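You operate a simulated robot arm through the tools that you are given. There is no shell and no other tool. Be economical: measure what you need, move in short steps, check, and stop when the job is done.

The job below is to be done with a simulated two-armed robot. You get a single attempt, and the scene is never put back.

## Task
Put two of the steel weights from the top of the test bench on the top of the sieve bench. Then screw the lid back on the yellow jar. Then put the small purple sieve on the top of the sample bench away on the top of the test bench. Then open the teal counter drawer. The order counts.

The check looks at the end state, three seconds after you hand in, the way a careful person would. Anything else that was tipped, shoved, dropped, spilled or broken makes it a failure. Lids that push on must go on centred and level and be pressed home; caps that screw on are set level and turned clockwise until they are tight.

## Robot
Two 7-joint arms with fingered hands on one trunk, on a base that drives. Base frame: it is fixed to the floor where the robot stands at the start and does not move with it; the origin is under the middle of the robot, x ahead of it, y to its left, z up. Units: m, degrees, N and s.
The left shoulder is at the start at [0.055, 0.158, 1.143], the right one opposite. With the tool pointing down near the work surface each hand reaches from about 0.42 to 0.84 m from the robot's upright axis, wherever it stands, measured 20 degrees to its own side. Places, roughly: small purple sieve [0.5, -2.75, 1]; steel weight [0.25, 0.25, 1]; teal counter drawer [0.4, -5.5, 0.5]; top of the sieve bench [-2.6, 1.2, 0.9]; top of the test bench [0.6, -0.2, 0.9]; yellow jar (8x8x10 cm) [0.6, -0.6, 0.9]. Payload 4 kg a hand.
The TCP of each hand is the grasp point between the finger pads, 0.03 m short of the fingertips. In the tool frame z runs along the fingers and y along their closing line. Largest opening 0.104 m; the body of the gripper starts 0.035 m behind the TCP. The gripper is a hand of 4 fingers: y runs from the thumb to the fingers, the wrist lies at [-0.015, -0.104, -0.178] in the tool frame, and closing takes about 1.5 s.
Orientation is that of the tool frame in the base frame, as a unit quaternion [w, x, y, z]. With the fingers straight down and the wrist toward the robot, the tool's x, y and z point along [0, 1, 0], [1, 0, 0] and [0, 0, -1] of the base frame.

## Interface
- The arms move only by the tool arm_command. It takes "left_targets", "right_targets" or both (then of equal length, played together; a hand with none holds still); each is a list of rows, each a list of 7 numbers: the shift along the tool's x, y, z in units of 200 mm (1.0 is 200 mm), then the turn, a rotation vector about the tool's x, y, z in units of 45 degrees (1.0 is 45 degrees), then the opening, from 0 (shut) to 1 (fully open). In form: [[x, y, z, rx, ry, rz, jaw], ...]. A call has 1 to 8 rows; each row is the pose to reach, as a shift and turn from the pose commanded when the call began, along the tool's axes at that moment. A call with a number of a shift or a turn outside -1 to 1 is refused whole. Rows are played at 5 a second. More than 0.05 m and 8.6 degrees between two rows, or a gripper value outside its range, and nothing of the call is played. Where a pose cannot be reached the arm comes as near as it can. A force on the tool above 40 N (or 10 N above the force at the start of the call, whichever is more), or a blocked arm, ends the call early, and 0.2 s more pass. The fingers move at their own pace (about 0.045 m/s each) and stop on an object; they squeeze with about 23 N. The grip force told is the motor's: it shows also when the fingers shut on nothing. Time passes only in rows, and 0.2 s behind the last, so rows that repeat a pose let the fingers close. The reply holds the time, the measured pose of the TCP, the force on the tool along the base axes, the opening and the grip force, in the units named above and with some noise, with the torque about the TCP (base axes, N m) and any sound that the robot's microphone picked up.
- Cameras (640 x 400 px; columns grow to the right, rows downward): "scene" is now at [0.148, -0.0129, 1.3192]; the picture's right is [-0.15, -0.99, 0.00], its down [-0.47, 0.07, -0.88] and it looks along [0.87, -0.13, -0.47] (base axes); focal length 214 px, centre (320, 200). "left" rides on the left gripper at [-0.061, -0.092, -0.13] in its tool frame; the picture's right is [-0.81, -0.27, 0.52], its down [0.53, -0.71, 0.46] and it looks along [0.24, 0.65, 0.72] (tool axes); focal length 275 px, centre (320, 200). "right" rides on the right gripper at [0.061, -0.092, -0.13] in its tool frame; the picture's right is [-0.81, 0.28, -0.52], its down [-0.53, -0.71, 0.46] and it looks along [-0.24, 0.65, 0.72] (tool axes); focal length 275 px, centre (320, 200). There is no depth. A picture from a camera that has moved, and an enlarged one, comes with that camera's place and axes in the base frame and with its lens. The place of the scene camera against the robot may be out by one fixed shift of up to 0.025 m in any direction.
- grab_frame(camera): a new picture of that camera. The clock stands still meanwhile.
- lift_body(by): slides the trunk up (or, below 0, down) by that many m; the arms and the scene camera ride with it, the base frame stays. It gives what a move gives, with no picture.
- roll_base(legs): drives the robot by 1 to 6 legs, each [ahead, turn to the left] in m and degrees, along the robot's own axes; the way and the turn of a leg run together, so that a leg with both is an arc; at most 1.5 m and 180 degrees a leg. The arms and the cameras ride along, it lands a little off, and it stops where it bumps. It gives what a move gives.
- grasp_type(shape, hand): the hand has 4 fingers and takes this shape, open, in about a second: jaw (thumb against the fingers, like two jaws); tri (thumb and two fingers); tip (a fingertip pinch); poke (one finger out to press); point (the index stretched); flat (the hand flat); cup (the hand cupped); fist (a fist). The gripper value then closes the fingers along that shape, each until it touches; the sizes above hold for jaw. It gives what a move gives, with no picture.
- turn_head(pan, tilt): turns the head with the scene camera to pan (to the left, within 80 degrees either way) and tilt (down, from -29 to 69), counted from straight ahead of the robot. It gives what a move gives.
- enlarge(camera, box): a new picture of the part [left, top, right, bottom] of that camera's present view, enlarged. The clock stands still meanwhile.
- job_done(): hands the job in; it is judged then, once.

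Work in short steps. Places have to be worked out from the pictures, the camera data and where the tool is seen: move nearer, look again, correct. Check each grasp and each placing, and mend what went wrong. You have 165 turns and 138 pictures in all, those below and enlarged ones among them. Open the grippers and draw the arms clear of the work before you hand the job in, unless the task says otherwise.

The tools are called after ">>>" by a JSON object that holds its "fn" and its "kwargs". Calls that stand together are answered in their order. arm_command: Moves the arms, as the interface text tells. Its arguments: {"type":"object","properties":{"left_targets":{"type":"array","items":{"type":"array","items":{"type":"number"}}},"right_targets":{"type":"array","items":{"type":"array","items":{"type":"number"}}}},"required":[]} The other tools are called the same way: lift_body (by) slides the trunk up or down; grasp_type (shape, hand) gives the hand a shape; roll_base (legs) drives the base; turn_head (pan, tilt) turns the head that bears the scene camera; grab_frame (camera) takes a picture; enlarge (camera, box) takes an enlarged picture of a part of a camera's view; job_done () hands the job in.

At the start:

```text
time: 0.0
left_tool_pos: [0.5212, -0.0444, 1.2254]
left_tcp_rot: [-0.001, 0.707, 0.707, -0.001]
left_force: [0.0, -0.9, 0.2]
left_torque: [0.01, 0.01, -0.01]
left_gripper_width: 0.1034
left_grip_force: 0.1
left_shape: jaw
right_tool_pos: [0.3607, -0.5088, 1.2413]
right_tcp_rot: [-0.001, 0.707, 0.707, 0.0]
right_force: [0.6, 0.3, -0.1]
right_torque: [0.01, 0.0, 0.03]
right_gripper_width: 0.1036
right_grip_force: 0.0
right_shape: jaw
trunk travel left (down, up): [-0.35, 0.157]
robot x, y, heading: [-0.0029, -0.0001, 0.0]
head pan, tilt: [-8.6, 27.5]
```

scene: 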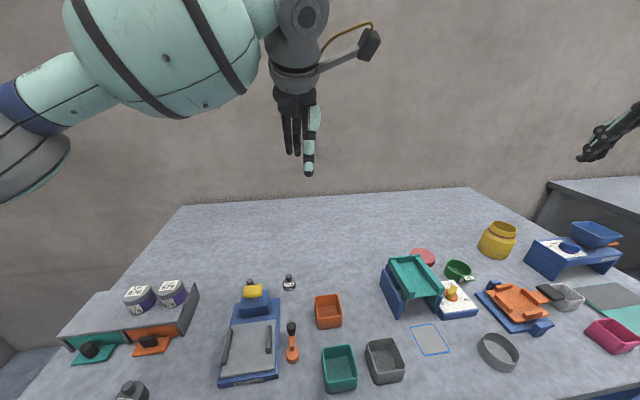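
right: 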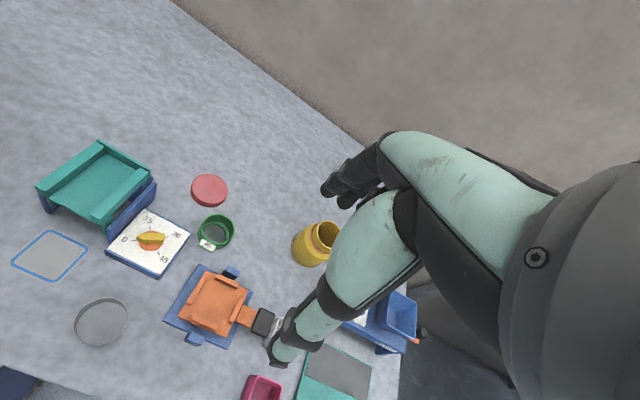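
left: 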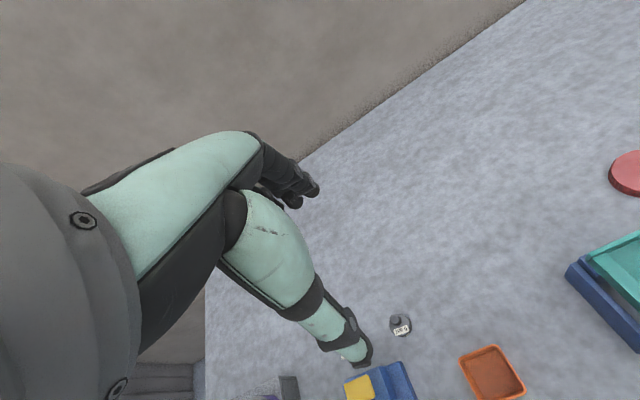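

I'll begin by looking closer at the bench for the weights and the jar's lid.

>>> {"fn": "enlarge", "kwargs": {"camera": "scene", "box": [40, 240, 340, 400]}}

>>> {"fn": "enlarge", "kwargs": {"camera": "scene", "box": [340, 200, 640, 400]}}

>>> {"fn": "turn_head", "kwargs": {"pan": 35, "tilt": 45}}

>>> {"fn": "grab_frame", "kwargs": {"camera": "scene"}}

```text
2.13 times, centred on (190, 320) of scene
camera zoom: at [0.148, -0.0129, 1.3192], right [-0.15, -0.99, 0.0], down [-0.47, 0.07, -0.88], along [0.87, -0.13, -0.47], focal length 458 px, centre (597, -56)
```

zoom: 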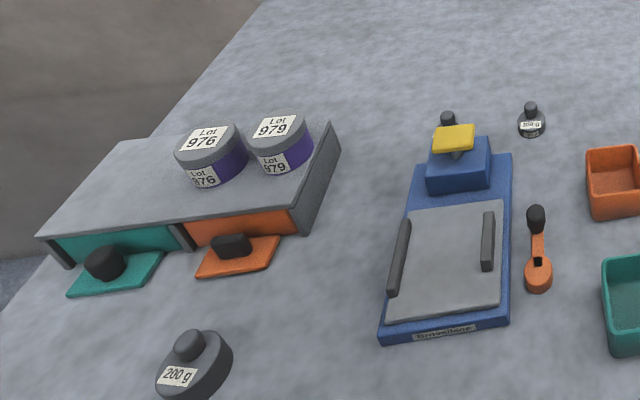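

```text
2.00 times, centred on (490, 300) of scene
camera zoom: at [0.148, -0.0129, 1.3192], right [-0.15, -0.99, 0.0], down [-0.47, 0.07, -0.88], along [0.87, -0.13, -0.47], focal length 429 px, centre (-20, 0)
```

zoom: 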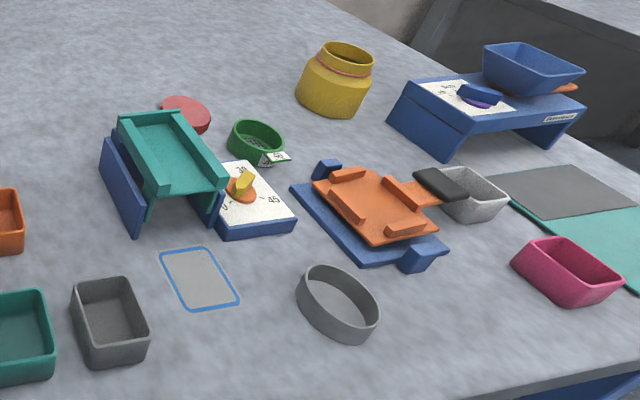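

```text
time: 1.1
left_tool_pos: [0.5078, -0.0445, 1.2304]
left_tcp_rot: [0.005, 0.707, 0.707, 0.005]
left_force: [0.0, 1.0, 0.0]
left_torque: [0.01, -0.01, 0.02]
left_gripper_width: 0.1041
left_grip_force: 0.0
left_shape: jaw
right_tool_pos: [0.348, -0.5085, 1.2469]
right_tcp_rot: [0.003, 0.708, 0.707, 0.004]
right_force: [-0.1, -1.0, -1.1]
right_torque: [0.0, -0.01, -0.01]
right_gripper_width: 0.104
right_grip_force: 0.2
right_shape: jaw
trunk travel left (down, up): [-0.35, 0.157]
robot x, y, heading: [-0.0011, 0.0028, 0.0]
head pan, tilt: [35.0, 45.0]
```

```text
132 pictures are left
camera scene: at [0.1243, 0.0473, 1.293], right [0.57, -0.82, -0.01], down [-0.59, -0.41, -0.7], along [0.57, 0.41, -0.71], focal length 214 px, centre (320, 200)
```

scene: 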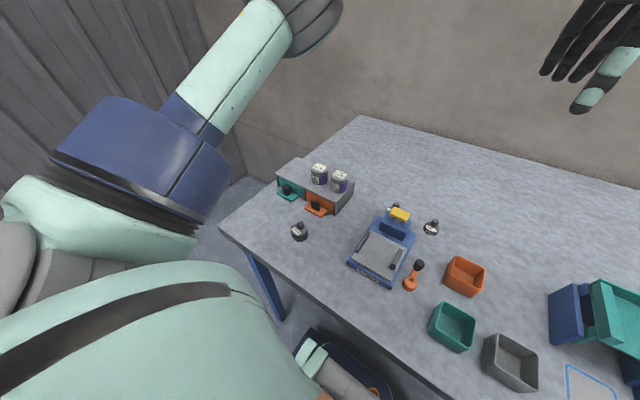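

I judge weight A (200 g) near (0.32, 0.24) and weight B near (0.49, 0.02), with a third tucked behind the balance. I back off slightly and turn left so that each hand can take one.

>>> {"fn": "roll_base", "kwargs": {"legs": [[-0.08, 0], [0, 20]]}}

>>> {"fn": "turn_head", "kwargs": {"pan": 0, "tilt": 50}}

>>> {"fn": "grab_frame", "kwargs": {"camera": "scene"}}

>>> {"fn": "grab_frame", "kwargs": {"camera": "left"}}

```text
time: 3.2
left_tool_pos: [0.4071, 0.1275, 1.2334]
left_tcp_rot: [0.006, 0.577, 0.817, 0.007]
left_force: [-0.5, -0.2, 0.5]
left_torque: [0.03, -0.03, 0.02]
left_gripper_width: 0.1042
left_grip_force: 0.1
left_shape: jaw
right_tool_pos: [0.4132, -0.3619, 1.2499]
right_tcp_rot: [0.006, 0.577, 0.817, 0.007]
right_force: [-0.4, 0.3, -0.9]
right_torque: [-0.01, -0.02, 0.0]
right_gripper_width: 0.1041
right_grip_force: 0.2
right_shape: jaw
trunk travel left (down, up): [-0.35, 0.157]
robot x, y, heading: [-0.0777, -0.0015, 19.8]
head pan, tilt: [35.0, 45.0]
```

```text
time: 4.2
left_tool_pos: [0.3989, 0.1233, 1.2367]
left_tcp_rot: [0.007, 0.576, 0.818, 0.011]
left_force: [0.0, 0.3, 0.1]
left_torque: [0.0, 0.0, -0.01]
left_gripper_width: 0.104
left_grip_force: 0.0
left_shape: jaw
right_tool_pos: [0.406, -0.3681, 1.2529]
right_tcp_rot: [0.007, 0.577, 0.817, 0.011]
right_force: [0.5, -0.3, 0.0]
right_torque: [-0.02, 0.0, -0.01]
right_gripper_width: 0.1042
right_grip_force: 0.1
right_shape: jaw
trunk travel left (down, up): [-0.35, 0.157]
robot x, y, heading: [-0.0747, 0.0012, 19.9]
head pan, tilt: [0.0, 50.0]
```

```text
131 pictures are left
camera scene: at [0.0492, 0.0397, 1.2859], right [0.34, -0.94, 0.0], down [-0.73, -0.26, -0.63], along [0.59, 0.21, -0.77], focal length 214 px, centre (320, 200)
```

scene: 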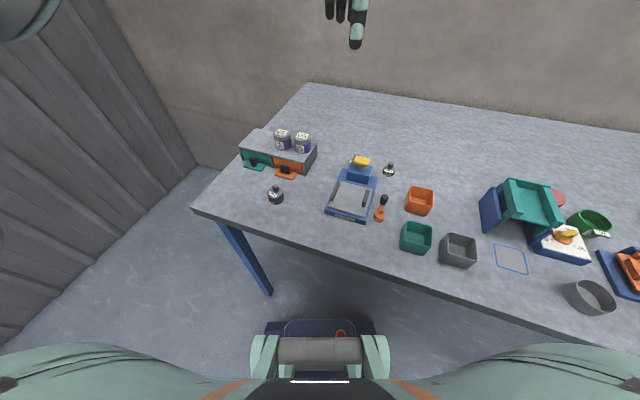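

```text
130 pictures are left
camera left: at [0.3306, 0.0334, 1.3647], right [0.03, -0.85, -0.53], down [-0.84, 0.27, -0.47], along [0.54, 0.45, -0.71], focal length 275 px, centre (320, 200)
```

left: 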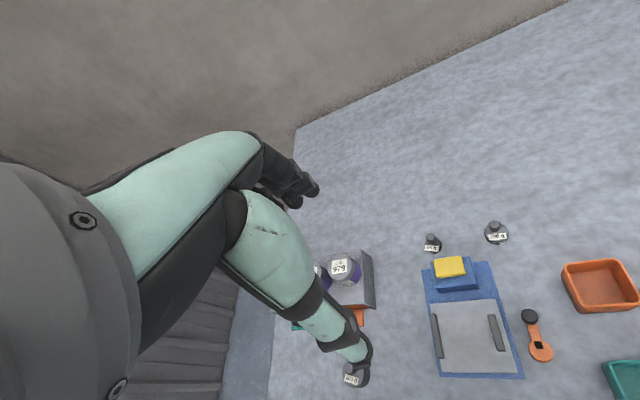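

Left camera and scene agree: A ≈ (0.33, 0.25), B ≈ (0.51, 0.01), with the table at about 0.88–0.9. I move the left hand above A, turning it so it clears the drawer knobs, and start the right hand toward B.

>>> {"fn": "arm_command", "kwargs": {"left_targets": [[0.119, -0.019, 0.108, 0, 0, 0.167, 1], [0.238, -0.038, 0.217, 0, 0, 0.333, 1], [0.357, -0.057, 0.325, 0, 0, 0.5, 1], [0.477, -0.075, 0.433, 0, 0, 0.667, 1], [0.596, -0.094, 0.542, 0, 0, 0.833, 1], [0.715, -0.113, 0.65, 0, 0, 1.0, 1]], "right_targets": [[0.129, 0.108, 0.042, 0, 0, 0, 1], [0.258, 0.217, 0.083, 0, 0, 0, 1], [0.388, 0.325, 0.125, 0, 0, 0, 1], [0.517, 0.433, 0.167, 0, 0, 0, 1], [0.646, 0.542, 0.208, 0, 0, 0, 1], [0.775, 0.65, 0.25, 0, 0, 0, 1]]}}

>>> {"fn": "grab_frame", "kwargs": {"camera": "left"}}

>>> {"fn": "grab_frame", "kwargs": {"camera": "right"}}

```text
time: 5.7
left_tool_pos: [0.3334, 0.2541, 1.1053]
left_tcp_rot: [0.004, 0.845, 0.535, 0.011]
left_force: [-0.3, 0.5, 0.1]
left_torque: [-0.03, -0.03, 0.01]
left_gripper_width: 0.1038
left_grip_force: 0.0
left_shape: jaw
right_tool_pos: [0.4772, -0.1742, 1.2028]
right_tcp_rot: [0.008, 0.577, 0.817, 0.009]
right_force: [-0.3, 0.3, 0.7]
right_torque: [-0.04, -0.02, -0.01]
right_gripper_width: 0.1039
right_grip_force: 0.1
right_shape: jaw
trunk travel left (down, up): [-0.35, 0.157]
robot x, y, heading: [-0.0779, -0.0031, 19.9]
head pan, tilt: [0.0, 50.0]
```

```text
129 pictures are left
camera left: at [0.2216, 0.2372, 1.2321], right [-0.58, -0.61, -0.54], down [-0.4, 0.79, -0.46], along [0.7, -0.05, -0.71], focal length 275 px, centre (320, 200)
```

left: 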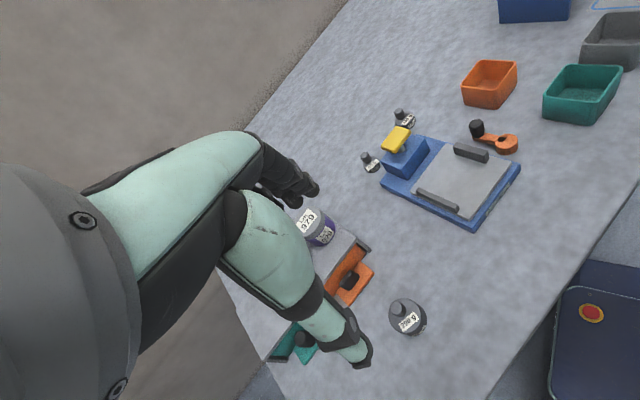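

```text
128 pictures are left
camera right: at [0.3669, -0.1462, 1.3313], right [0.52, -0.67, 0.53], down [-0.48, -0.74, -0.47], along [0.71, -0.01, -0.71], focal length 275 px, centre (320, 200)
```

right: 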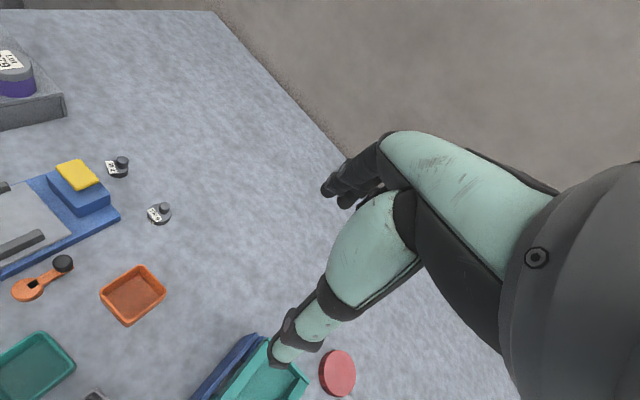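

A resolves to about (0.332, 0.270) and B to about (0.537, 0.007), with the table near 0.86. I lower the left hand most of the way and bring the right hand over B.

>>> {"fn": "arm_command", "kwargs": {"left_targets": [[0.072, -0.034, 0.15, 0, 0, 0.17, 0.65], [0.072, -0.034, 0.35, 0, 0, 0.34, 0.65], [0.072, -0.034, 0.52, 0, 0, 0.5, 0.65], [0.072, -0.034, 0.62, 0, 0, 0.5, 0.65], [0.072, -0.034, 0.7, 0, 0, 0.5, 0.65]], "right_targets": [[0.149, 0.117, 0.1, 0, 0, 0, 0.7], [0.299, 0.235, 0.2, 0, 0, 0, 0.7], [0.448, 0.352, 0.3, 0, 0, 0, 0.7], [0.598, 0.47, 0.4, 0, 0, 0, 0.7], [0.747, 0.587, 0.5, 0, 0, 0, 0.7]]}}

>>> {"fn": "grab_frame", "kwargs": {"camera": "left"}}

>>> {"fn": "grab_frame", "kwargs": {"camera": "right"}}

>>> {"fn": "grab_frame", "kwargs": {"camera": "scene"}}

```text
time: 6.8
left_tool_pos: [0.3362, 0.2696, 0.9645]
left_tcp_rot: [0.001, 0.933, 0.36, 0.013]
left_force: [0.3, -1.3, -0.2]
left_torque: [-0.01, 0.0, 0.04]
left_gripper_width: 0.0679
left_grip_force: 0.1
left_shape: jaw
right_tool_pos: [0.5404, 0.0026, 1.1063]
right_tcp_rot: [0.007, 0.577, 0.817, 0.009]
right_force: [-0.7, -0.4, 0.3]
right_torque: [-0.02, 0.01, 0.0]
right_gripper_width: 0.073
right_grip_force: 0.1
right_shape: jaw
trunk travel left (down, up): [-0.35, 0.157]
robot x, y, heading: [-0.0757, -0.0015, 19.9]
head pan, tilt: [0.0, 50.0]
```

```text
127 pictures are left
camera left: at [0.2268, 0.2955, 1.092], right [-0.77, -0.33, -0.54], down [-0.07, 0.89, -0.45], along [0.63, -0.31, -0.71], focal length 275 px, centre (320, 200)
```

left: 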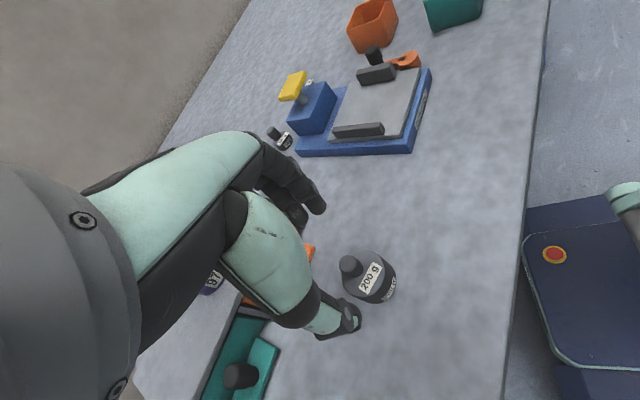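

```text
126 pictures are left
camera right: at [0.4311, 0.0307, 1.234], right [0.52, -0.68, 0.52], down [-0.48, -0.74, -0.47], along [0.7, -0.01, -0.71], focal length 275 px, centre (320, 200)
```

right: 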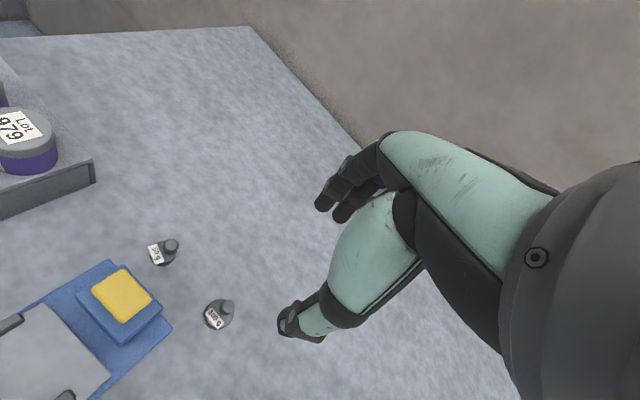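

```text
125 pictures are left
camera scene: at [0.0511, 0.0407, 1.2856], right [0.34, -0.94, 0.0], down [-0.73, -0.26, -0.63], along [0.59, 0.21, -0.78], focal length 214 px, centre (320, 200)
```

scene: 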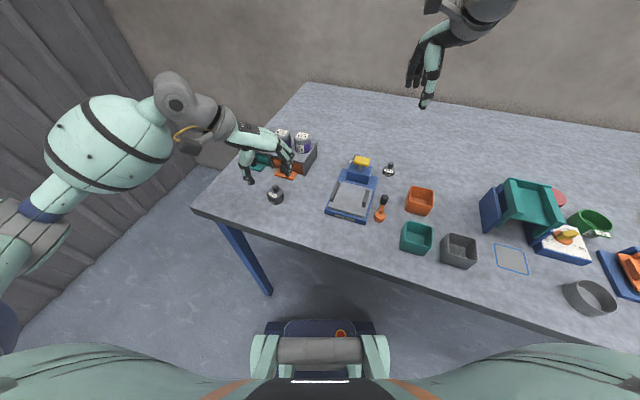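

Both hands are nearly centred above their weights. I lower the left to about z 0.905 and the right to about z 0.945, then look again.

>>> {"fn": "arm_command", "kwargs": {"left_targets": [[-0.018, -0.017, 0.1, 0, 0, 0, 0.65], [-0.018, -0.017, 0.2, 0, 0, 0, 0.65], [-0.018, -0.017, 0.3, 0, 0, 0, 0.65], [-0.018, -0.017, 0.3, 0, 0, 0, 0.65]], "right_targets": [[0.04, -0.039, 0.2, 0, 0, 0, 0.6], [0.04, -0.039, 0.4, 0, 0, 0, 0.6], [0.04, -0.039, 0.6, 0, 0, 0, 0.6], [0.04, -0.039, 0.8, 0, 0, 0, 0.6]]}}

>>> {"fn": "grab_frame", "kwargs": {"camera": "left"}}

>>> {"fn": "grab_frame", "kwargs": {"camera": "right"}}

```text
time: 7.8
left_tool_pos: [0.3334, 0.2685, 0.9043]
left_tcp_rot: [0.0, 0.933, 0.359, 0.012]
left_force: [0.4, -0.4, -0.6]
left_torque: [0.0, -0.02, -0.02]
left_gripper_width: 0.068
left_grip_force: 0.0
left_shape: jaw
right_tool_pos: [0.5327, 0.0099, 0.9456]
right_tcp_rot: [0.008, 0.576, 0.817, 0.01]
right_force: [0.3, -0.6, 0.0]
right_torque: [-0.01, -0.01, 0.0]
right_gripper_width: 0.0628
right_grip_force: 0.1
right_shape: jaw
trunk travel left (down, up): [-0.35, 0.157]
robot x, y, heading: [-0.0843, -0.0016, 20.0]
head pan, tilt: [0.0, 50.0]
```

```text
124 pictures are left
camera left: at [0.2239, 0.2944, 1.0333], right [-0.77, -0.33, -0.54], down [-0.07, 0.89, -0.45], along [0.63, -0.31, -0.71], focal length 275 px, centre (320, 200)
```

left: 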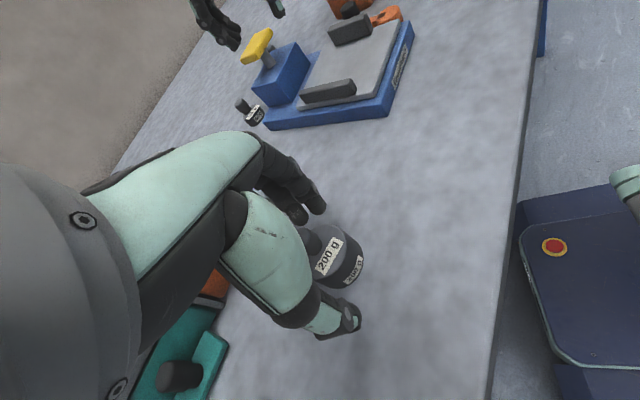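

```text
123 pictures are left
camera right: at [0.4216, 0.0385, 1.0738], right [0.52, -0.68, 0.52], down [-0.48, -0.74, -0.47], along [0.71, -0.01, -0.71], focal length 275 px, centre (320, 200)
```

right: 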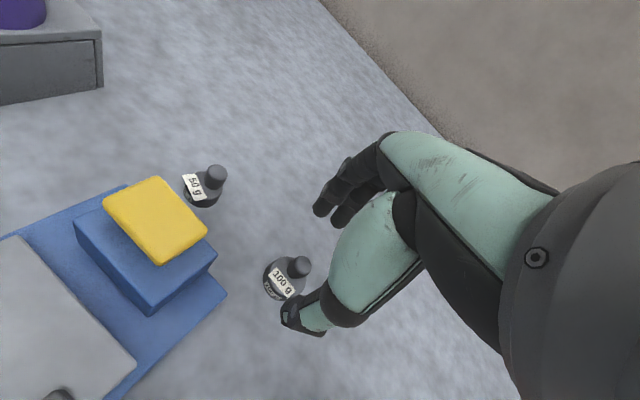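

Both weights are centred between the fingers. I lower both hands to about z 0.897 and close on the bodies.

>>> {"fn": "arm_command", "kwargs": {"left_targets": [[-0.03, -0.02, 0.02, 0, 0, 0, 0.65], [-0.03, -0.02, 0.035, 0, 0, 0, 0.65], [-0.03, -0.02, 0.035, 0, 0, 0, 0.0], [-0.03, -0.02, 0.035, 0, 0, 0, 0.0], [-0.03, -0.02, 0.035, 0, 0, 0, 0.0], [-0.03, -0.02, 0.035, 0, 0, 0, 0.0], [-0.03, -0.02, 0.035, 0, 0, 0, 0.0]], "right_targets": [[0, -0.005, 0.12, 0, 0, 0, 0.6], [0, -0.005, 0.245, 0, 0, 0, 0.6], [0, -0.005, 0.245, 0, 0, 0, 0.0], [0, -0.005, 0.245, 0, 0, 0, 0.0], [0, -0.005, 0.245, 0, 0, 0, 0.0], [0, -0.005, 0.245, 0, 0, 0, 0.0], [0, -0.005, 0.245, 0, 0, 0, 0.0]]}}

>>> {"fn": "grab_frame", "kwargs": {"camera": "left"}}

>>> {"fn": "grab_frame", "kwargs": {"camera": "right"}}

```text
time: 9.4
left_tool_pos: [0.3248, 0.2679, 0.8984]
left_tcp_rot: [0.0, 0.933, 0.359, 0.013]
left_force: [0.7, 0.0, 0.3]
left_torque: [-0.04, 0.02, 0.0]
left_gripper_width: 0.0301
left_grip_force: 23.2
left_shape: jaw
right_tool_pos: [0.5315, 0.0098, 0.9024]
right_tcp_rot: [0.008, 0.576, 0.817, 0.014]
right_force: [-0.4, 0.7, 13.8]
right_torque: [0.05, -0.08, -0.04]
right_gripper_width: 0.0208
right_grip_force: 22.5
right_shape: jaw
trunk travel left (down, up): [-0.35, 0.157]
robot x, y, heading: [-0.0777, -0.0038, 20.1]
head pan, tilt: [0.0, 50.0]
```

```text
122 pictures are left
camera left: at [0.2148, 0.2942, 1.0266], right [-0.77, -0.34, -0.54], down [-0.07, 0.89, -0.45], along [0.63, -0.31, -0.71], focal length 275 px, centre (320, 200)
```

left: 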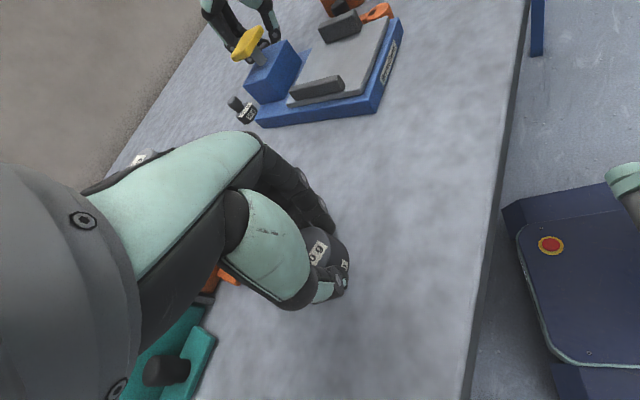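

```text
121 pictures are left
camera right: at [0.4204, 0.0378, 1.0292], right [0.52, -0.68, 0.52], down [-0.48, -0.74, -0.48], along [0.71, -0.01, -0.7], focal length 275 px, centre (320, 200)
```

right: 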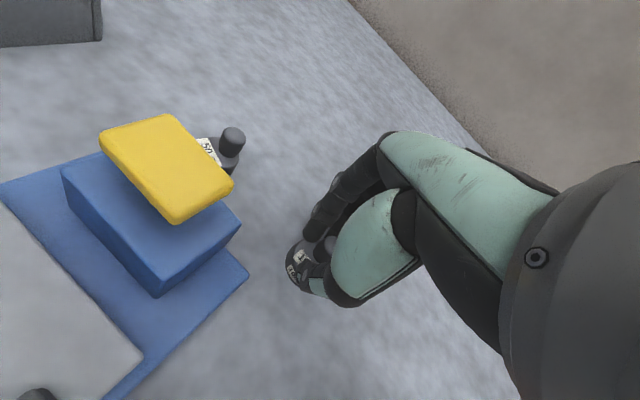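

Both grips hold (0.030 m and 0.021 m, ~23 N). I lift both straight up.

>>> {"fn": "arm_command", "kwargs": {"left_targets": [[0, 0, -0.1, 0, 0, 0, 0], [0, 0, -0.3, 0, 0, 0, 0], [0, 0, -0.5, 0, 0, 0, 0], [0, 0, -0.7, 0, 0, 0, 0], [0, 0, -0.9, 0, 0, 0, 0]], "right_targets": [[0, 0, -0.1, 0, 0, 0, 0], [0, 0, -0.3, 0, 0, 0, 0], [0, 0, -0.5, 0, 0, 0, 0], [0, 0, -0.7, 0, 0, 0, 0], [0, 0, -0.9, 0, 0, 0, 0]]}}

>>> {"fn": "grab_frame", "kwargs": {"camera": "left"}}

>>> {"fn": "grab_frame", "kwargs": {"camera": "right"}}

>>> {"fn": "turn_head", "kwargs": {"pan": 80, "tilt": 25}}

>>> {"fn": "grab_frame", "kwargs": {"camera": "scene"}}

```text
time: 10.7
left_tool_pos: [0.3202, 0.2672, 1.0801]
left_tcp_rot: [-0.001, 0.933, 0.359, 0.013]
left_force: [-0.4, 0.2, -1.3]
left_torque: [0.01, 0.01, -0.02]
left_gripper_width: 0.0295
left_grip_force: 23.0
left_shape: jaw
right_tool_pos: [0.5298, 0.0085, 1.08]
right_tcp_rot: [0.008, 0.576, 0.817, 0.012]
right_force: [-0.4, 0.2, -1.2]
right_torque: [0.01, 0.02, 0.01]
right_gripper_width: 0.0195
right_grip_force: 22.9
right_shape: jaw
trunk travel left (down, up): [-0.35, 0.157]
robot x, y, heading: [-0.0782, -0.0035, 19.5]
head pan, tilt: [0.0, 50.0]
```

```text
120 pictures are left
camera left: at [0.2095, 0.2914, 1.2086], right [-0.77, -0.33, -0.54], down [-0.07, 0.89, -0.45], along [0.63, -0.31, -0.71], focal length 275 px, centre (320, 200)
```

left: 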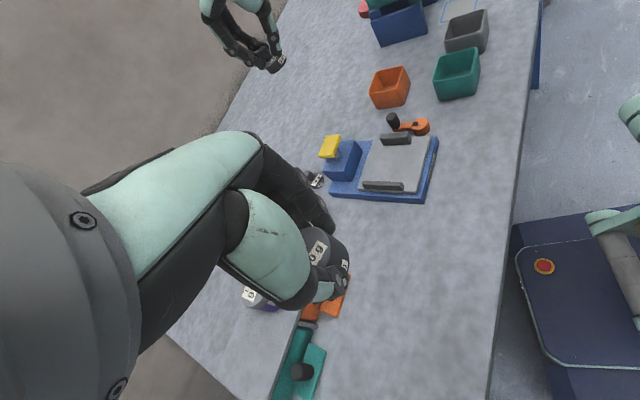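

```text
119 pictures are left
camera right: at [0.4199, 0.0363, 1.2079], right [0.52, -0.68, 0.52], down [-0.48, -0.74, -0.47], along [0.71, -0.01, -0.71], focal length 275 px, centre (320, 200)
```

right: 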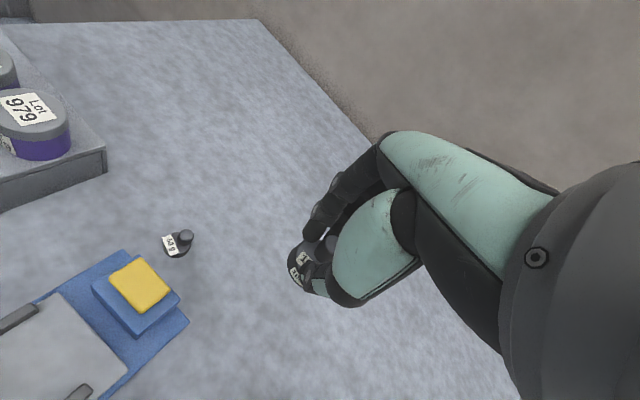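

```text
time: 12.2
left_tool_pos: [0.3204, 0.268, 1.0793]
left_tcp_rot: [0.0, 0.933, 0.359, 0.013]
left_force: [0.7, 0.0, -2.5]
left_torque: [-0.01, 0.02, 0.0]
left_gripper_width: 0.0301
left_grip_force: 23.6
left_shape: jaw
right_tool_pos: [0.5328, 0.0092, 1.0788]
right_tcp_rot: [0.008, 0.577, 0.817, 0.011]
right_force: [0.3, -0.3, -0.2]
right_torque: [0.02, 0.01, 0.0]
right_gripper_width: 0.0197
right_grip_force: 22.9
right_shape: jaw
trunk travel left (down, up): [-0.35, 0.157]
robot x, y, heading: [-0.0756, -0.0028, 20.0]
head pan, tilt: [80.0, 25.0]
```

```text
118 pictures are left
camera scene: at [-0.0382, 0.1047, 1.3242], right [0.99, 0.17, -0.01], down [0.06, -0.42, -0.91], along [-0.16, 0.89, -0.42], focal length 214 px, centre (320, 200)
```

scene: 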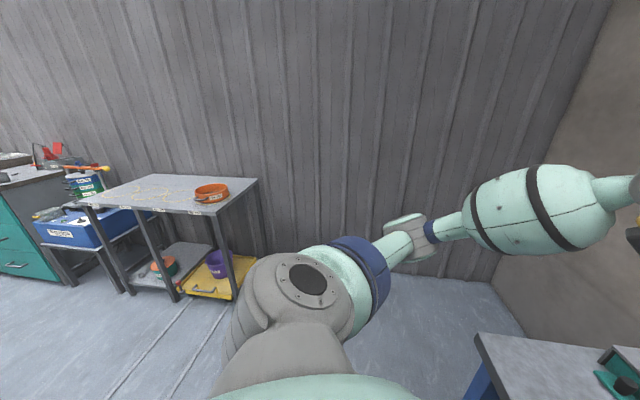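

Both weights are lifted clear. I raise the trunk a little, back away, and turn left to look for the sieve bench.

>>> {"fn": "lift_body", "kwargs": {"by": 0.1}}

>>> {"fn": "roll_base", "kwargs": {"legs": [[-0.3, 0], [0, 110]]}}

>>> {"fn": "turn_head", "kwargs": {"pan": 25, "tilt": 25}}

>>> {"fn": "grab_frame", "kwargs": {"camera": "scene"}}

```text
time: 13.5
left_tool_pos: [0.3212, 0.267, 1.1807]
left_tcp_rot: [0.001, 0.933, 0.359, 0.012]
left_force: [0.3, -1.4, -2.1]
left_torque: [0.03, 0.03, 0.0]
left_gripper_width: 0.0299
left_grip_force: 23.2
left_shape: jaw
right_tool_pos: [0.5307, 0.0083, 1.1793]
right_tcp_rot: [0.007, 0.577, 0.817, 0.01]
right_force: [0.2, -0.2, -1.4]
right_torque: [0.03, 0.04, 0.02]
right_gripper_width: 0.0198
right_grip_force: 22.9
right_shape: jaw
trunk travel left (down, up): [-0.45, 0.057]
robot x, y, heading: [-0.0798, -0.0078, 19.9]
head pan, tilt: [80.0, 25.0]
```

```text
time: 20.1
left_tool_pos: [-0.7408, 0.1878, 1.1814]
left_tcp_rot: [-0.01, 0.253, 0.967, 0.007]
left_force: [0.3, 0.0, -2.0]
left_torque: [-0.04, -0.01, -0.01]
left_gripper_width: 0.0295
left_grip_force: 22.8
left_shape: jaw
right_tool_pos: [-0.5643, 0.4701, 1.1797]
right_tcp_rot: [-0.004, -0.326, 0.945, 0.013]
right_force: [-0.3, 0.3, -1.0]
right_torque: [0.0, -0.01, -0.01]
right_gripper_width: 0.0195
right_grip_force: 22.9
right_shape: jaw
trunk travel left (down, up): [-0.45, 0.057]
robot x, y, heading: [-0.3443, -0.0933, 128.1]
head pan, tilt: [80.0, 25.0]
```

```text
time: 21.4
left_tool_pos: [-0.7327, 0.1779, 1.1865]
left_tcp_rot: [-0.017, 0.253, 0.967, 0.01]
left_force: [-0.3, -0.1, -1.7]
left_torque: [0.03, -0.02, 0.04]
left_gripper_width: 0.0293
left_grip_force: 22.8
left_shape: jaw
right_tool_pos: [-0.5556, 0.4585, 1.1875]
right_tcp_rot: [-0.006, -0.326, 0.945, 0.018]
right_force: [0.3, 0.1, -0.5]
right_torque: [0.01, -0.04, -0.01]
right_gripper_width: 0.0162
right_grip_force: 23.0
right_shape: jaw
trunk travel left (down, up): [-0.45, 0.057]
robot x, y, heading: [-0.3453, -0.0927, 128.5]
head pan, tilt: [25.0, 25.0]
```

```text
117 pictures are left
camera scene: at [-0.448, -0.0113, 1.4243], right [0.45, 0.89, -0.01], down [0.39, -0.2, -0.9], along [-0.81, 0.4, -0.43], focal length 214 px, centre (320, 200)
```

scene: 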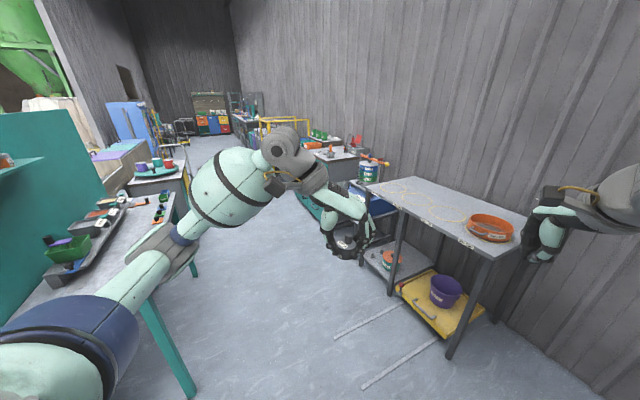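

The orange sieve's bench is near (-1.2, 1.0), and another is farther, so the named place (-2.6, 1.2) may be the farther one. I zoom in to check, along with the right grip, whose width changed.

>>> {"fn": "enlarge", "kwargs": {"camera": "scene", "box": [220, 90, 420, 230]}}

>>> {"fn": "grab_frame", "kwargs": {"camera": "right"}}

```text
2.86 times, centred on (320, 160) of scene
camera zoom: at [-0.448, -0.0113, 1.4243], right [0.45, 0.89, -0.01], down [0.39, -0.2, -0.9], along [-0.81, 0.4, -0.43], focal length 613 px, centre (320, 314)
```

zoom: 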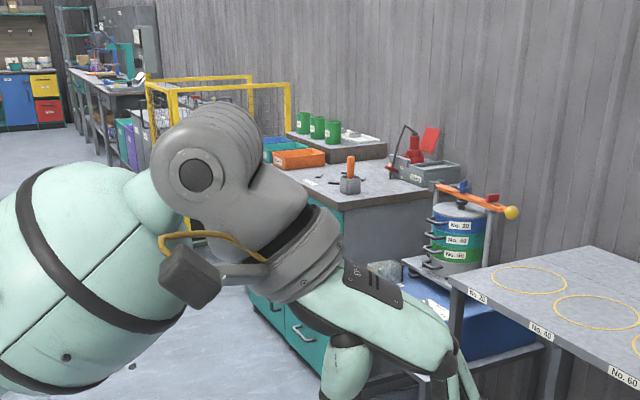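

```text
115 pictures are left
camera right: at [-0.5446, 0.3472, 1.3133], right [0.48, 0.7, 0.53], down [0.85, -0.22, -0.48], along [-0.22, 0.68, -0.7], focal length 275 px, centre (320, 200)
```

right: 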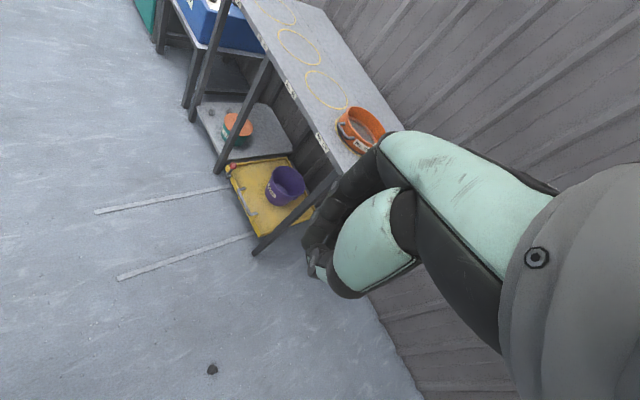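

Weight B has slipped and lies on the floor, near (-0.43, 0.64) by my estimate. I check that A is still firm and look at the floor.

>>> {"fn": "grab_frame", "kwargs": {"camera": "left"}}

>>> {"fn": "turn_head", "kwargs": {"pan": -30, "tilt": 60}}

>>> {"fn": "grab_frame", "kwargs": {"camera": "scene"}}

```text
114 pictures are left
camera left: at [-0.7204, 0.0631, 1.3126], right [0.56, -0.62, -0.55], down [-0.82, -0.35, -0.45], along [0.09, 0.7, -0.71], focal length 275 px, centre (320, 200)
```

left: 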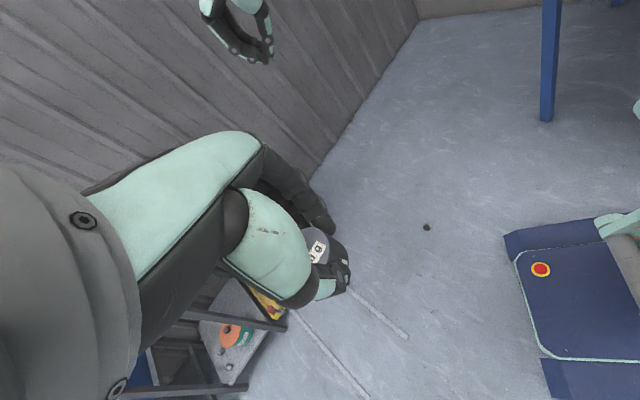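

```text
time: 22.6
left_tool_pos: [-0.7324, 0.1773, 1.1868]
left_tcp_rot: [-0.015, 0.254, 0.967, 0.01]
left_force: [0.5, -0.4, -2.4]
left_torque: [-0.03, -0.03, -0.04]
left_gripper_width: 0.0291
left_grip_force: 23.5
left_shape: jaw
right_tool_pos: [-0.5561, 0.4585, 1.1875]
right_tcp_rot: [-0.006, -0.326, 0.945, 0.018]
right_force: [-0.7, 0.0, 0.7]
right_torque: [-0.02, -0.01, -0.05]
right_gripper_width: 0.0163
right_grip_force: 22.8
right_shape: jaw
trunk travel left (down, up): [-0.45, 0.057]
robot x, y, heading: [-0.3451, -0.0961, 128.1]
head pan, tilt: [-30.0, 60.0]
```

```text
113 pictures are left
camera scene: at [-0.3743, 0.0122, 1.3748], right [0.99, 0.14, 0.01], down [0.13, -0.86, -0.49], along [-0.06, 0.49, -0.87], focal length 214 px, centre (320, 200)
```

scene: 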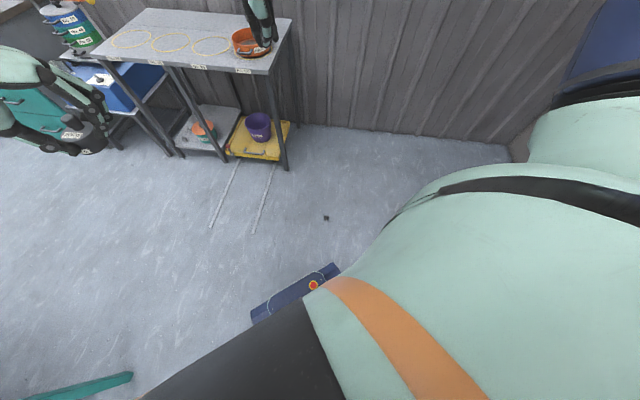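

The dropped weight is at about (-0.415, 0.645) on the floor, seen from three cameras. I zoom in to see how it lies.

>>> {"fn": "enlarge", "kwargs": {"camera": "scene", "box": [296, 198, 356, 238]}}

>>> {"fn": "enlarge", "kwargs": {"camera": "right", "box": [152, 320, 272, 400]}}

>>> {"fn": "enlarge", "kwargs": {"camera": "right", "box": [260, 180, 420, 300]}}

```text
10.00 times, centred on (326, 218) of scene
camera zoom: at [-0.3743, 0.0122, 1.3748], right [0.99, 0.14, 0.01], down [0.13, -0.86, -0.49], along [-0.06, 0.49, -0.87], focal length 2145 px, centre (260, 20)
```

zoom: 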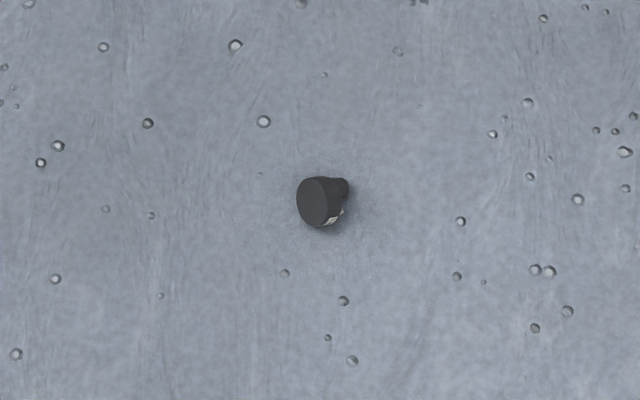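

```text
5.00 times, centred on (212, 360) of right
camera zoom: at [-0.544, 0.3468, 1.3136], right [0.48, 0.7, 0.53], down [0.85, -0.22, -0.48], along [-0.22, 0.68, -0.7], focal length 1376 px, centre (860, -600)
```

zoom: 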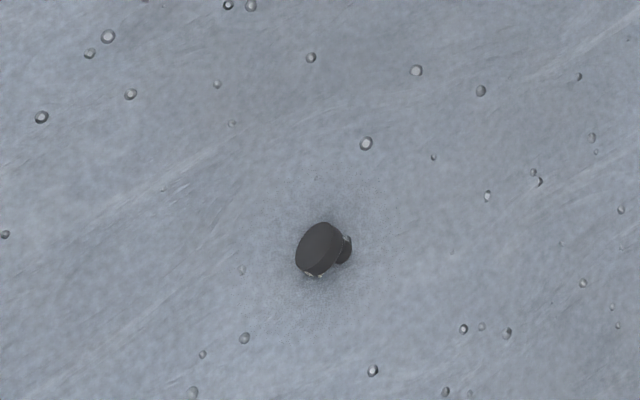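

```text
3.33 times, centred on (340, 240) of right
camera zoom: at [-0.544, 0.3468, 1.3136], right [0.48, 0.7, 0.53], down [0.85, -0.22, -0.48], along [-0.22, 0.68, -0.7], focal length 918 px, centre (253, 67)
```

zoom: 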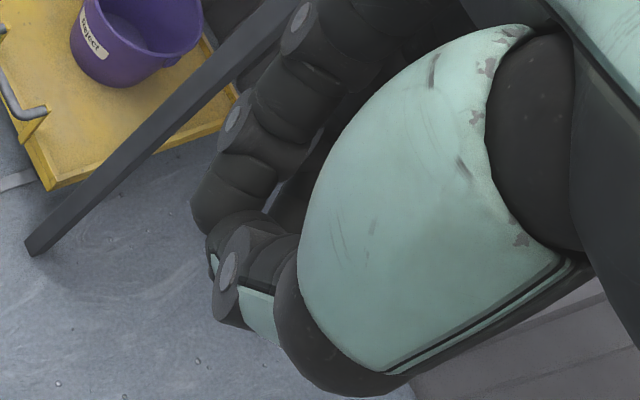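

A hasn't moved in the left hand. I'll place A first and come back for B. I turn toward the aisle and drive part way to the farther bench.

>>> {"fn": "roll_base", "kwargs": {"legs": [[0, 37], [0.5, 0]]}}

>>> {"fn": "turn_head", "kwargs": {"pan": -10, "tilt": 25}}

>>> {"fn": "grab_frame", "kwargs": {"camera": "scene"}}

>>> {"fn": "grab_frame", "kwargs": {"camera": "left"}}

```text
time: 27.3
left_tool_pos: [-1.296, 0.0111, 1.187]
left_tcp_rot: [-0.018, -0.07, 0.997, 0.005]
left_force: [-0.9, -1.0, -2.3]
left_torque: [0.0, -0.04, 0.03]
left_gripper_width: 0.0278
left_grip_force: 22.7
left_shape: jaw
right_tool_pos: [-1.3272, 0.342, 1.1867]
right_tcp_rot: [-0.012, -0.612, 0.791, 0.015]
right_force: [-0.4, 0.1, 0.3]
right_torque: [-0.01, -0.04, 0.02]
right_gripper_width: 0.0161
right_grip_force: 22.6
right_shape: jaw
trunk travel left (down, up): [-0.45, 0.057]
robot x, y, heading: [-0.8259, 0.0283, 165.7]
head pan, tilt: [-30.0, 60.0]
```

```text
time: 28.3
left_tool_pos: [-1.2821, 0.0056, 1.1923]
left_tcp_rot: [-0.024, -0.07, 0.997, 0.007]
left_force: [0.4, 0.2, -1.9]
left_torque: [0.05, -0.04, 0.0]
left_gripper_width: 0.0273
left_grip_force: 23.0
left_shape: jaw
right_tool_pos: [-1.3135, 0.3373, 1.1952]
right_tcp_rot: [-0.016, -0.612, 0.79, 0.02]
right_force: [0.8, -0.3, 0.1]
right_torque: [-0.02, -0.01, 0.01]
right_gripper_width: 0.016
right_grip_force: 22.7
right_shape: jaw
trunk travel left (down, up): [-0.45, 0.057]
robot x, y, heading: [-0.8287, 0.0289, 165.6]
head pan, tilt: [-10.0, 25.0]
```

```text
109 pictures are left
camera scene: at [-0.9461, 0.0798, 1.4244], right [0.41, 0.91, 0.0], down [0.4, -0.18, -0.9], along [-0.82, 0.37, -0.43], focal length 214 px, centre (320, 200)
```

scene: 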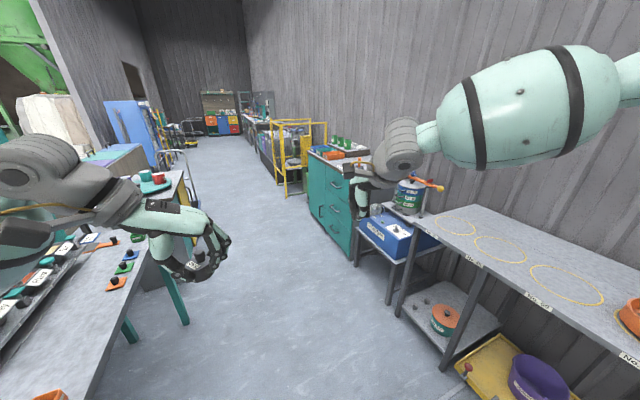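

```text
108 pictures are left
camera left: at [-1.2015, -0.0776, 1.317], right [0.81, -0.15, -0.56], down [-0.45, -0.78, -0.44], along [-0.37, 0.61, -0.7], focal length 275 px, centre (320, 200)
```

left: 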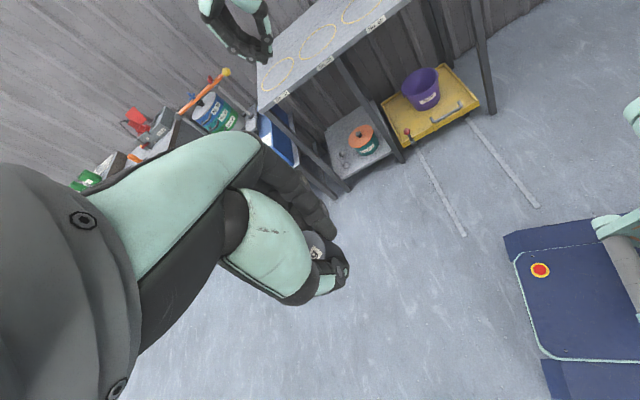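

A is slowly slipping too (0.0273 m now), so I quickly set it on the near bench to regrasp deeper. I arc toward that bench now.

>>> {"fn": "roll_base", "kwargs": {"legs": [[0.35, -75], [0.17, 0]]}}

>>> {"fn": "grab_frame", "kwargs": {"camera": "left"}}

```text
time: 33.0
left_tool_pos: [-1.1683, 0.8951, 1.1888]
left_tcp_rot: [-0.014, 0.55, 0.835, 0.018]
left_force: [1.2, 0.8, -1.9]
left_torque: [-0.1, 0.04, 0.0]
left_gripper_width: 0.0273
left_grip_force: 23.3
left_shape: jaw
right_tool_pos: [-0.8556, 1.0121, 1.1915]
right_tcp_rot: [-0.001, -0.006, 1.0, 0.023]
right_force: [0.1, 0.0, 0.4]
right_torque: [-0.02, 0.06, 0.02]
right_gripper_width: 0.0162
right_grip_force: 23.4
right_shape: jaw
trunk travel left (down, up): [-0.45, 0.057]
robot x, y, heading: [-1.0286, 0.4554, 90.8]
head pan, tilt: [-10.0, 25.0]
cut short: leg 1
```

```text
107 pictures are left
camera left: at [-1.2273, 0.7968, 1.3159], right [0.07, -0.83, -0.56], down [-0.87, 0.23, -0.44], along [0.49, 0.51, -0.7], focal length 275 px, centre (320, 200)
```

left: 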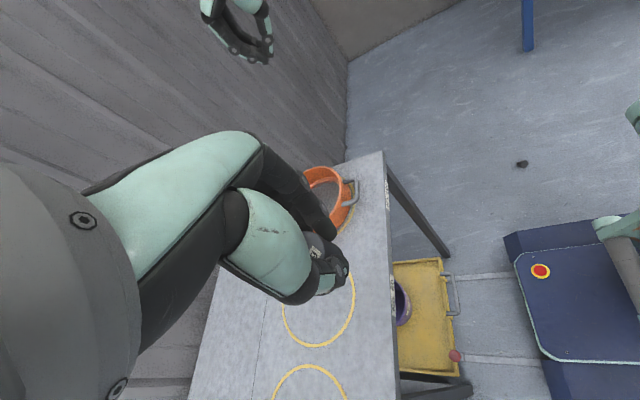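

A still holds at 0.0273 m and is over the near bench. The base touched something at the end, so I back off 3 cm and lower A toward the bench top.

>>> {"fn": "roll_base", "kwargs": {"legs": [[-0.03, 0]]}}

>>> {"fn": "arm_command", "kwargs": {"left_targets": [[0, 0, 0.2, 0, 0, 0, 0], [0, 0, 0.4, 0, 0, 0, 0], [0, 0, 0.6, 0, 0, 0, 0], [0, 0, 0.8, 0, 0, 0, 0], [0, 0, 0.95, 0, 0, 0, 0]]}}

>>> {"fn": "grab_frame", "kwargs": {"camera": "left"}}

>>> {"fn": "turn_head", "kwargs": {"pan": 20, "tilt": 50}}

>>> {"fn": "grab_frame", "kwargs": {"camera": "scene"}}

```text
time: 33.8
left_tool_pos: [-1.1692, 0.8477, 1.1959]
left_tcp_rot: [-0.017, 0.549, 0.835, 0.025]
left_force: [-0.4, -0.9, -1.8]
left_torque: [-0.01, -0.02, 0.01]
left_gripper_width: 0.0269
left_grip_force: 23.3
left_shape: jaw
right_tool_pos: [-0.8562, 0.9639, 1.1995]
right_tcp_rot: [-0.001, -0.006, 0.999, 0.032]
right_force: [0.0, -0.8, 0.3]
right_torque: [0.0, -0.05, 0.0]
right_gripper_width: 0.0159
right_grip_force: 22.5
right_shape: jaw
trunk travel left (down, up): [-0.45, 0.057]
robot x, y, heading: [-1.0304, 0.425, 91.1]
head pan, tilt: [-10.0, 25.0]
```

```text
time: 35.0
left_tool_pos: [-1.17, 0.8659, 1.0034]
left_tcp_rot: [-0.017, 0.55, 0.835, 0.023]
left_force: [0.5, -1.0, -1.6]
left_torque: [-0.01, -0.01, -0.04]
left_gripper_width: 0.0264
left_grip_force: 23.0
left_shape: jaw
right_tool_pos: [-0.8575, 0.9709, 1.1958]
right_tcp_rot: [0.001, -0.005, 1.0, 0.029]
right_force: [0.3, -0.7, 0.4]
right_torque: [0.04, 0.01, 0.01]
right_gripper_width: 0.016
right_grip_force: 22.4
right_shape: jaw
trunk travel left (down, up): [-0.45, 0.057]
robot x, y, heading: [-1.0269, 0.4274, 91.1]
head pan, tilt: [-10.0, 25.0]
```

```text
106 pictures are left
camera left: at [-1.229, 0.7657, 1.1279], right [0.07, -0.82, -0.56], down [-0.87, 0.23, -0.44], along [0.49, 0.52, -0.7], focal length 275 px, centre (320, 200)
```

left: 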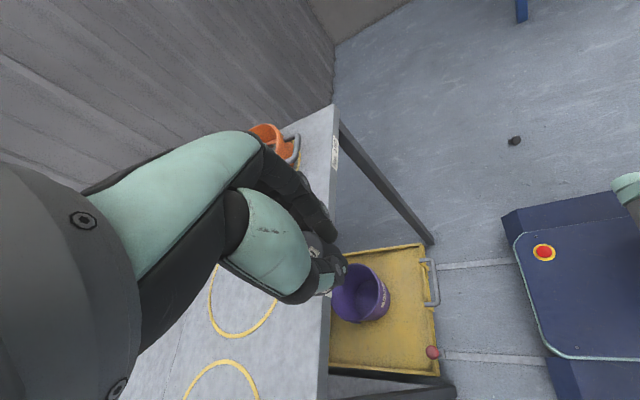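

```text
time: 35.9
left_tool_pos: [-1.1701, 0.8702, 1.001]
left_tcp_rot: [-0.015, 0.549, 0.835, 0.019]
left_force: [-0.1, 1.0, -1.8]
left_torque: [-0.05, -0.04, 0.0]
left_gripper_width: 0.0268
left_grip_force: 22.8
left_shape: jaw
right_tool_pos: [-0.8567, 0.9767, 1.1934]
right_tcp_rot: [0.0, -0.005, 1.0, 0.025]
right_force: [0.2, 0.4, 0.2]
right_torque: [-0.02, 0.0, -0.04]
right_gripper_width: 0.0157
right_grip_force: 22.6
right_shape: jaw
trunk travel left (down, up): [-0.45, 0.057]
robot x, y, heading: [-1.0279, 0.4254, 91.0]
head pan, tilt: [20.0, 50.0]
```

```text
105 pictures are left
camera scene: at [-1.0476, 0.5488, 1.3869], right [0.93, 0.36, -0.01], down [0.28, -0.72, -0.63], along [-0.23, 0.59, -0.77], focal length 214 px, centre (320, 200)
```

scene: 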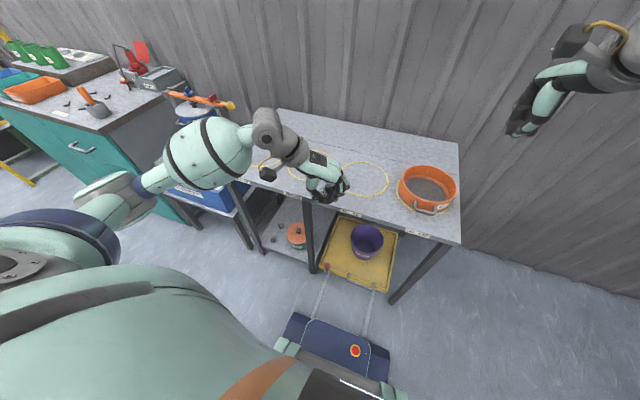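

A is still held but is slightly in front of the bench edge. I move it 0.11 m inward over the top and look.

>>> {"fn": "arm_command", "kwargs": {"left_targets": [[0.17, 0.07, 0, 0, 0, 0, 0], [0.34, 0.15, 0, 0, 0, 0, 0], [0.51, 0.22, 0, 0, 0, 0, 0], [0.51, 0.22, 0.1, 0, 0, 0, 0]]}}

>>> {"fn": "grab_frame", "kwargs": {"camera": "left"}}

>>> {"fn": "enlarge", "kwargs": {"camera": "scene", "box": [260, 130, 400, 230]}}

```text
time: 36.9
left_tool_pos: [-1.1703, 0.9795, 0.9876]
left_tcp_rot: [-0.016, 0.549, 0.835, 0.02]
left_force: [0.0, 0.0, -1.8]
left_torque: [-0.05, -0.01, 0.01]
left_gripper_width: 0.0266
left_grip_force: 22.9
left_shape: jaw
right_tool_pos: [-0.8568, 0.9737, 1.1957]
right_tcp_rot: [0.001, -0.005, 1.0, 0.027]
right_force: [0.3, -0.5, -0.5]
right_torque: [-0.02, -0.03, 0.0]
right_gripper_width: 0.0158
right_grip_force: 22.9
right_shape: jaw
trunk travel left (down, up): [-0.45, 0.057]
robot x, y, heading: [-1.0314, 0.4251, 91.1]
head pan, tilt: [20.0, 50.0]
```

```text
104 pictures are left
camera left: at [-1.2303, 0.8799, 1.1132], right [0.07, -0.83, -0.56], down [-0.87, 0.23, -0.44], along [0.49, 0.52, -0.7], focal length 275 px, centre (320, 200)
```

left: 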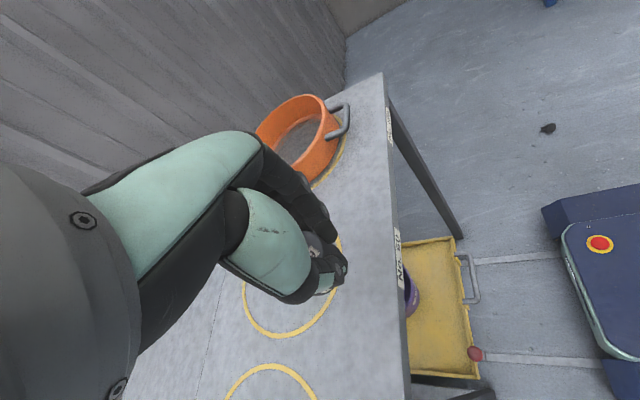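

```text
4.00 times, centred on (330, 180) of scene
camera zoom: at [-1.0479, 0.5461, 1.3871], right [0.93, 0.36, 0.0], down [0.28, -0.72, -0.63], along [-0.23, 0.59, -0.77], focal length 858 px, centre (280, 280)
```

zoom: 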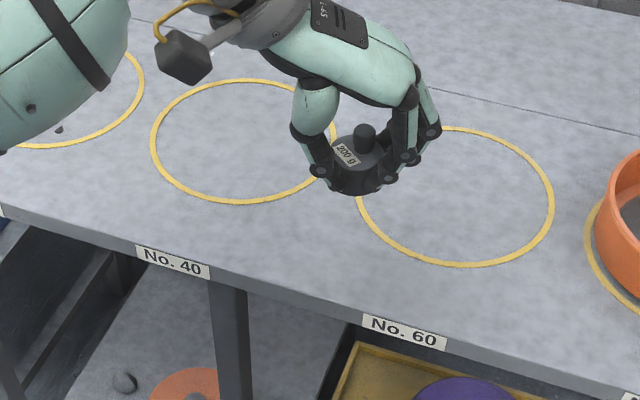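

A sits in the grip by its upper shoulder only. I lower it slowly onto the bench top until contact.

>>> {"fn": "arm_command", "kwargs": {"left_targets": [[0, 0, 0.07, 0, 0, 0, 0], [0, 0, 0.14, 0, 0, 0, 0], [0, 0, 0.2, 0, 0, 0, 0], [0, 0, 0.23, 0, 0, 0, 0]]}}

>>> {"fn": "enlarge", "kwargs": {"camera": "scene", "box": [260, 130, 400, 230]}}

```text
time: 37.9
left_tool_pos: [-1.1701, 0.9824, 0.9416]
left_tcp_rot: [-0.015, 0.55, 0.835, 0.02]
left_force: [-0.3, 0.4, -3.0]
left_torque: [-0.05, 0.01, 0.0]
left_gripper_width: 0.0265
left_grip_force: 23.4
left_shape: jaw
right_tool_pos: [-0.8566, 0.9759, 1.1946]
right_tcp_rot: [0.0, -0.005, 1.0, 0.026]
right_force: [0.0, -0.8, -0.4]
right_torque: [0.01, 0.01, 0.0]
right_gripper_width: 0.0157
right_grip_force: 22.9
right_shape: jaw
trunk travel left (down, up): [-0.45, 0.057]
robot x, y, heading: [-1.0284, 0.4242, 91.4]
head pan, tilt: [20.0, 50.0]
```

```text
4.00 times, centred on (330, 180) of scene
camera zoom: at [-1.0475, 0.5471, 1.3871], right [0.93, 0.36, 0.0], down [0.28, -0.72, -0.63], along [-0.23, 0.59, -0.77], focal length 858 px, centre (280, 280)
```

zoom: 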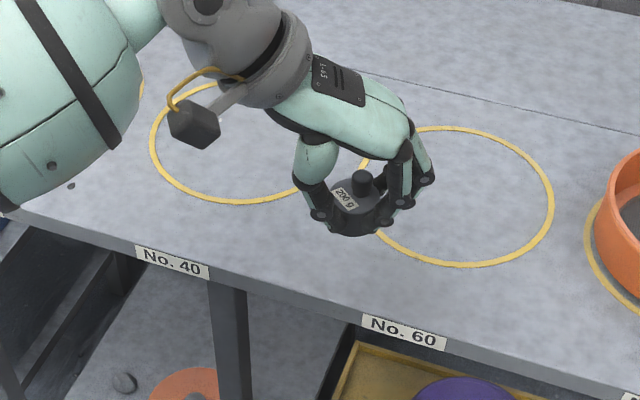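

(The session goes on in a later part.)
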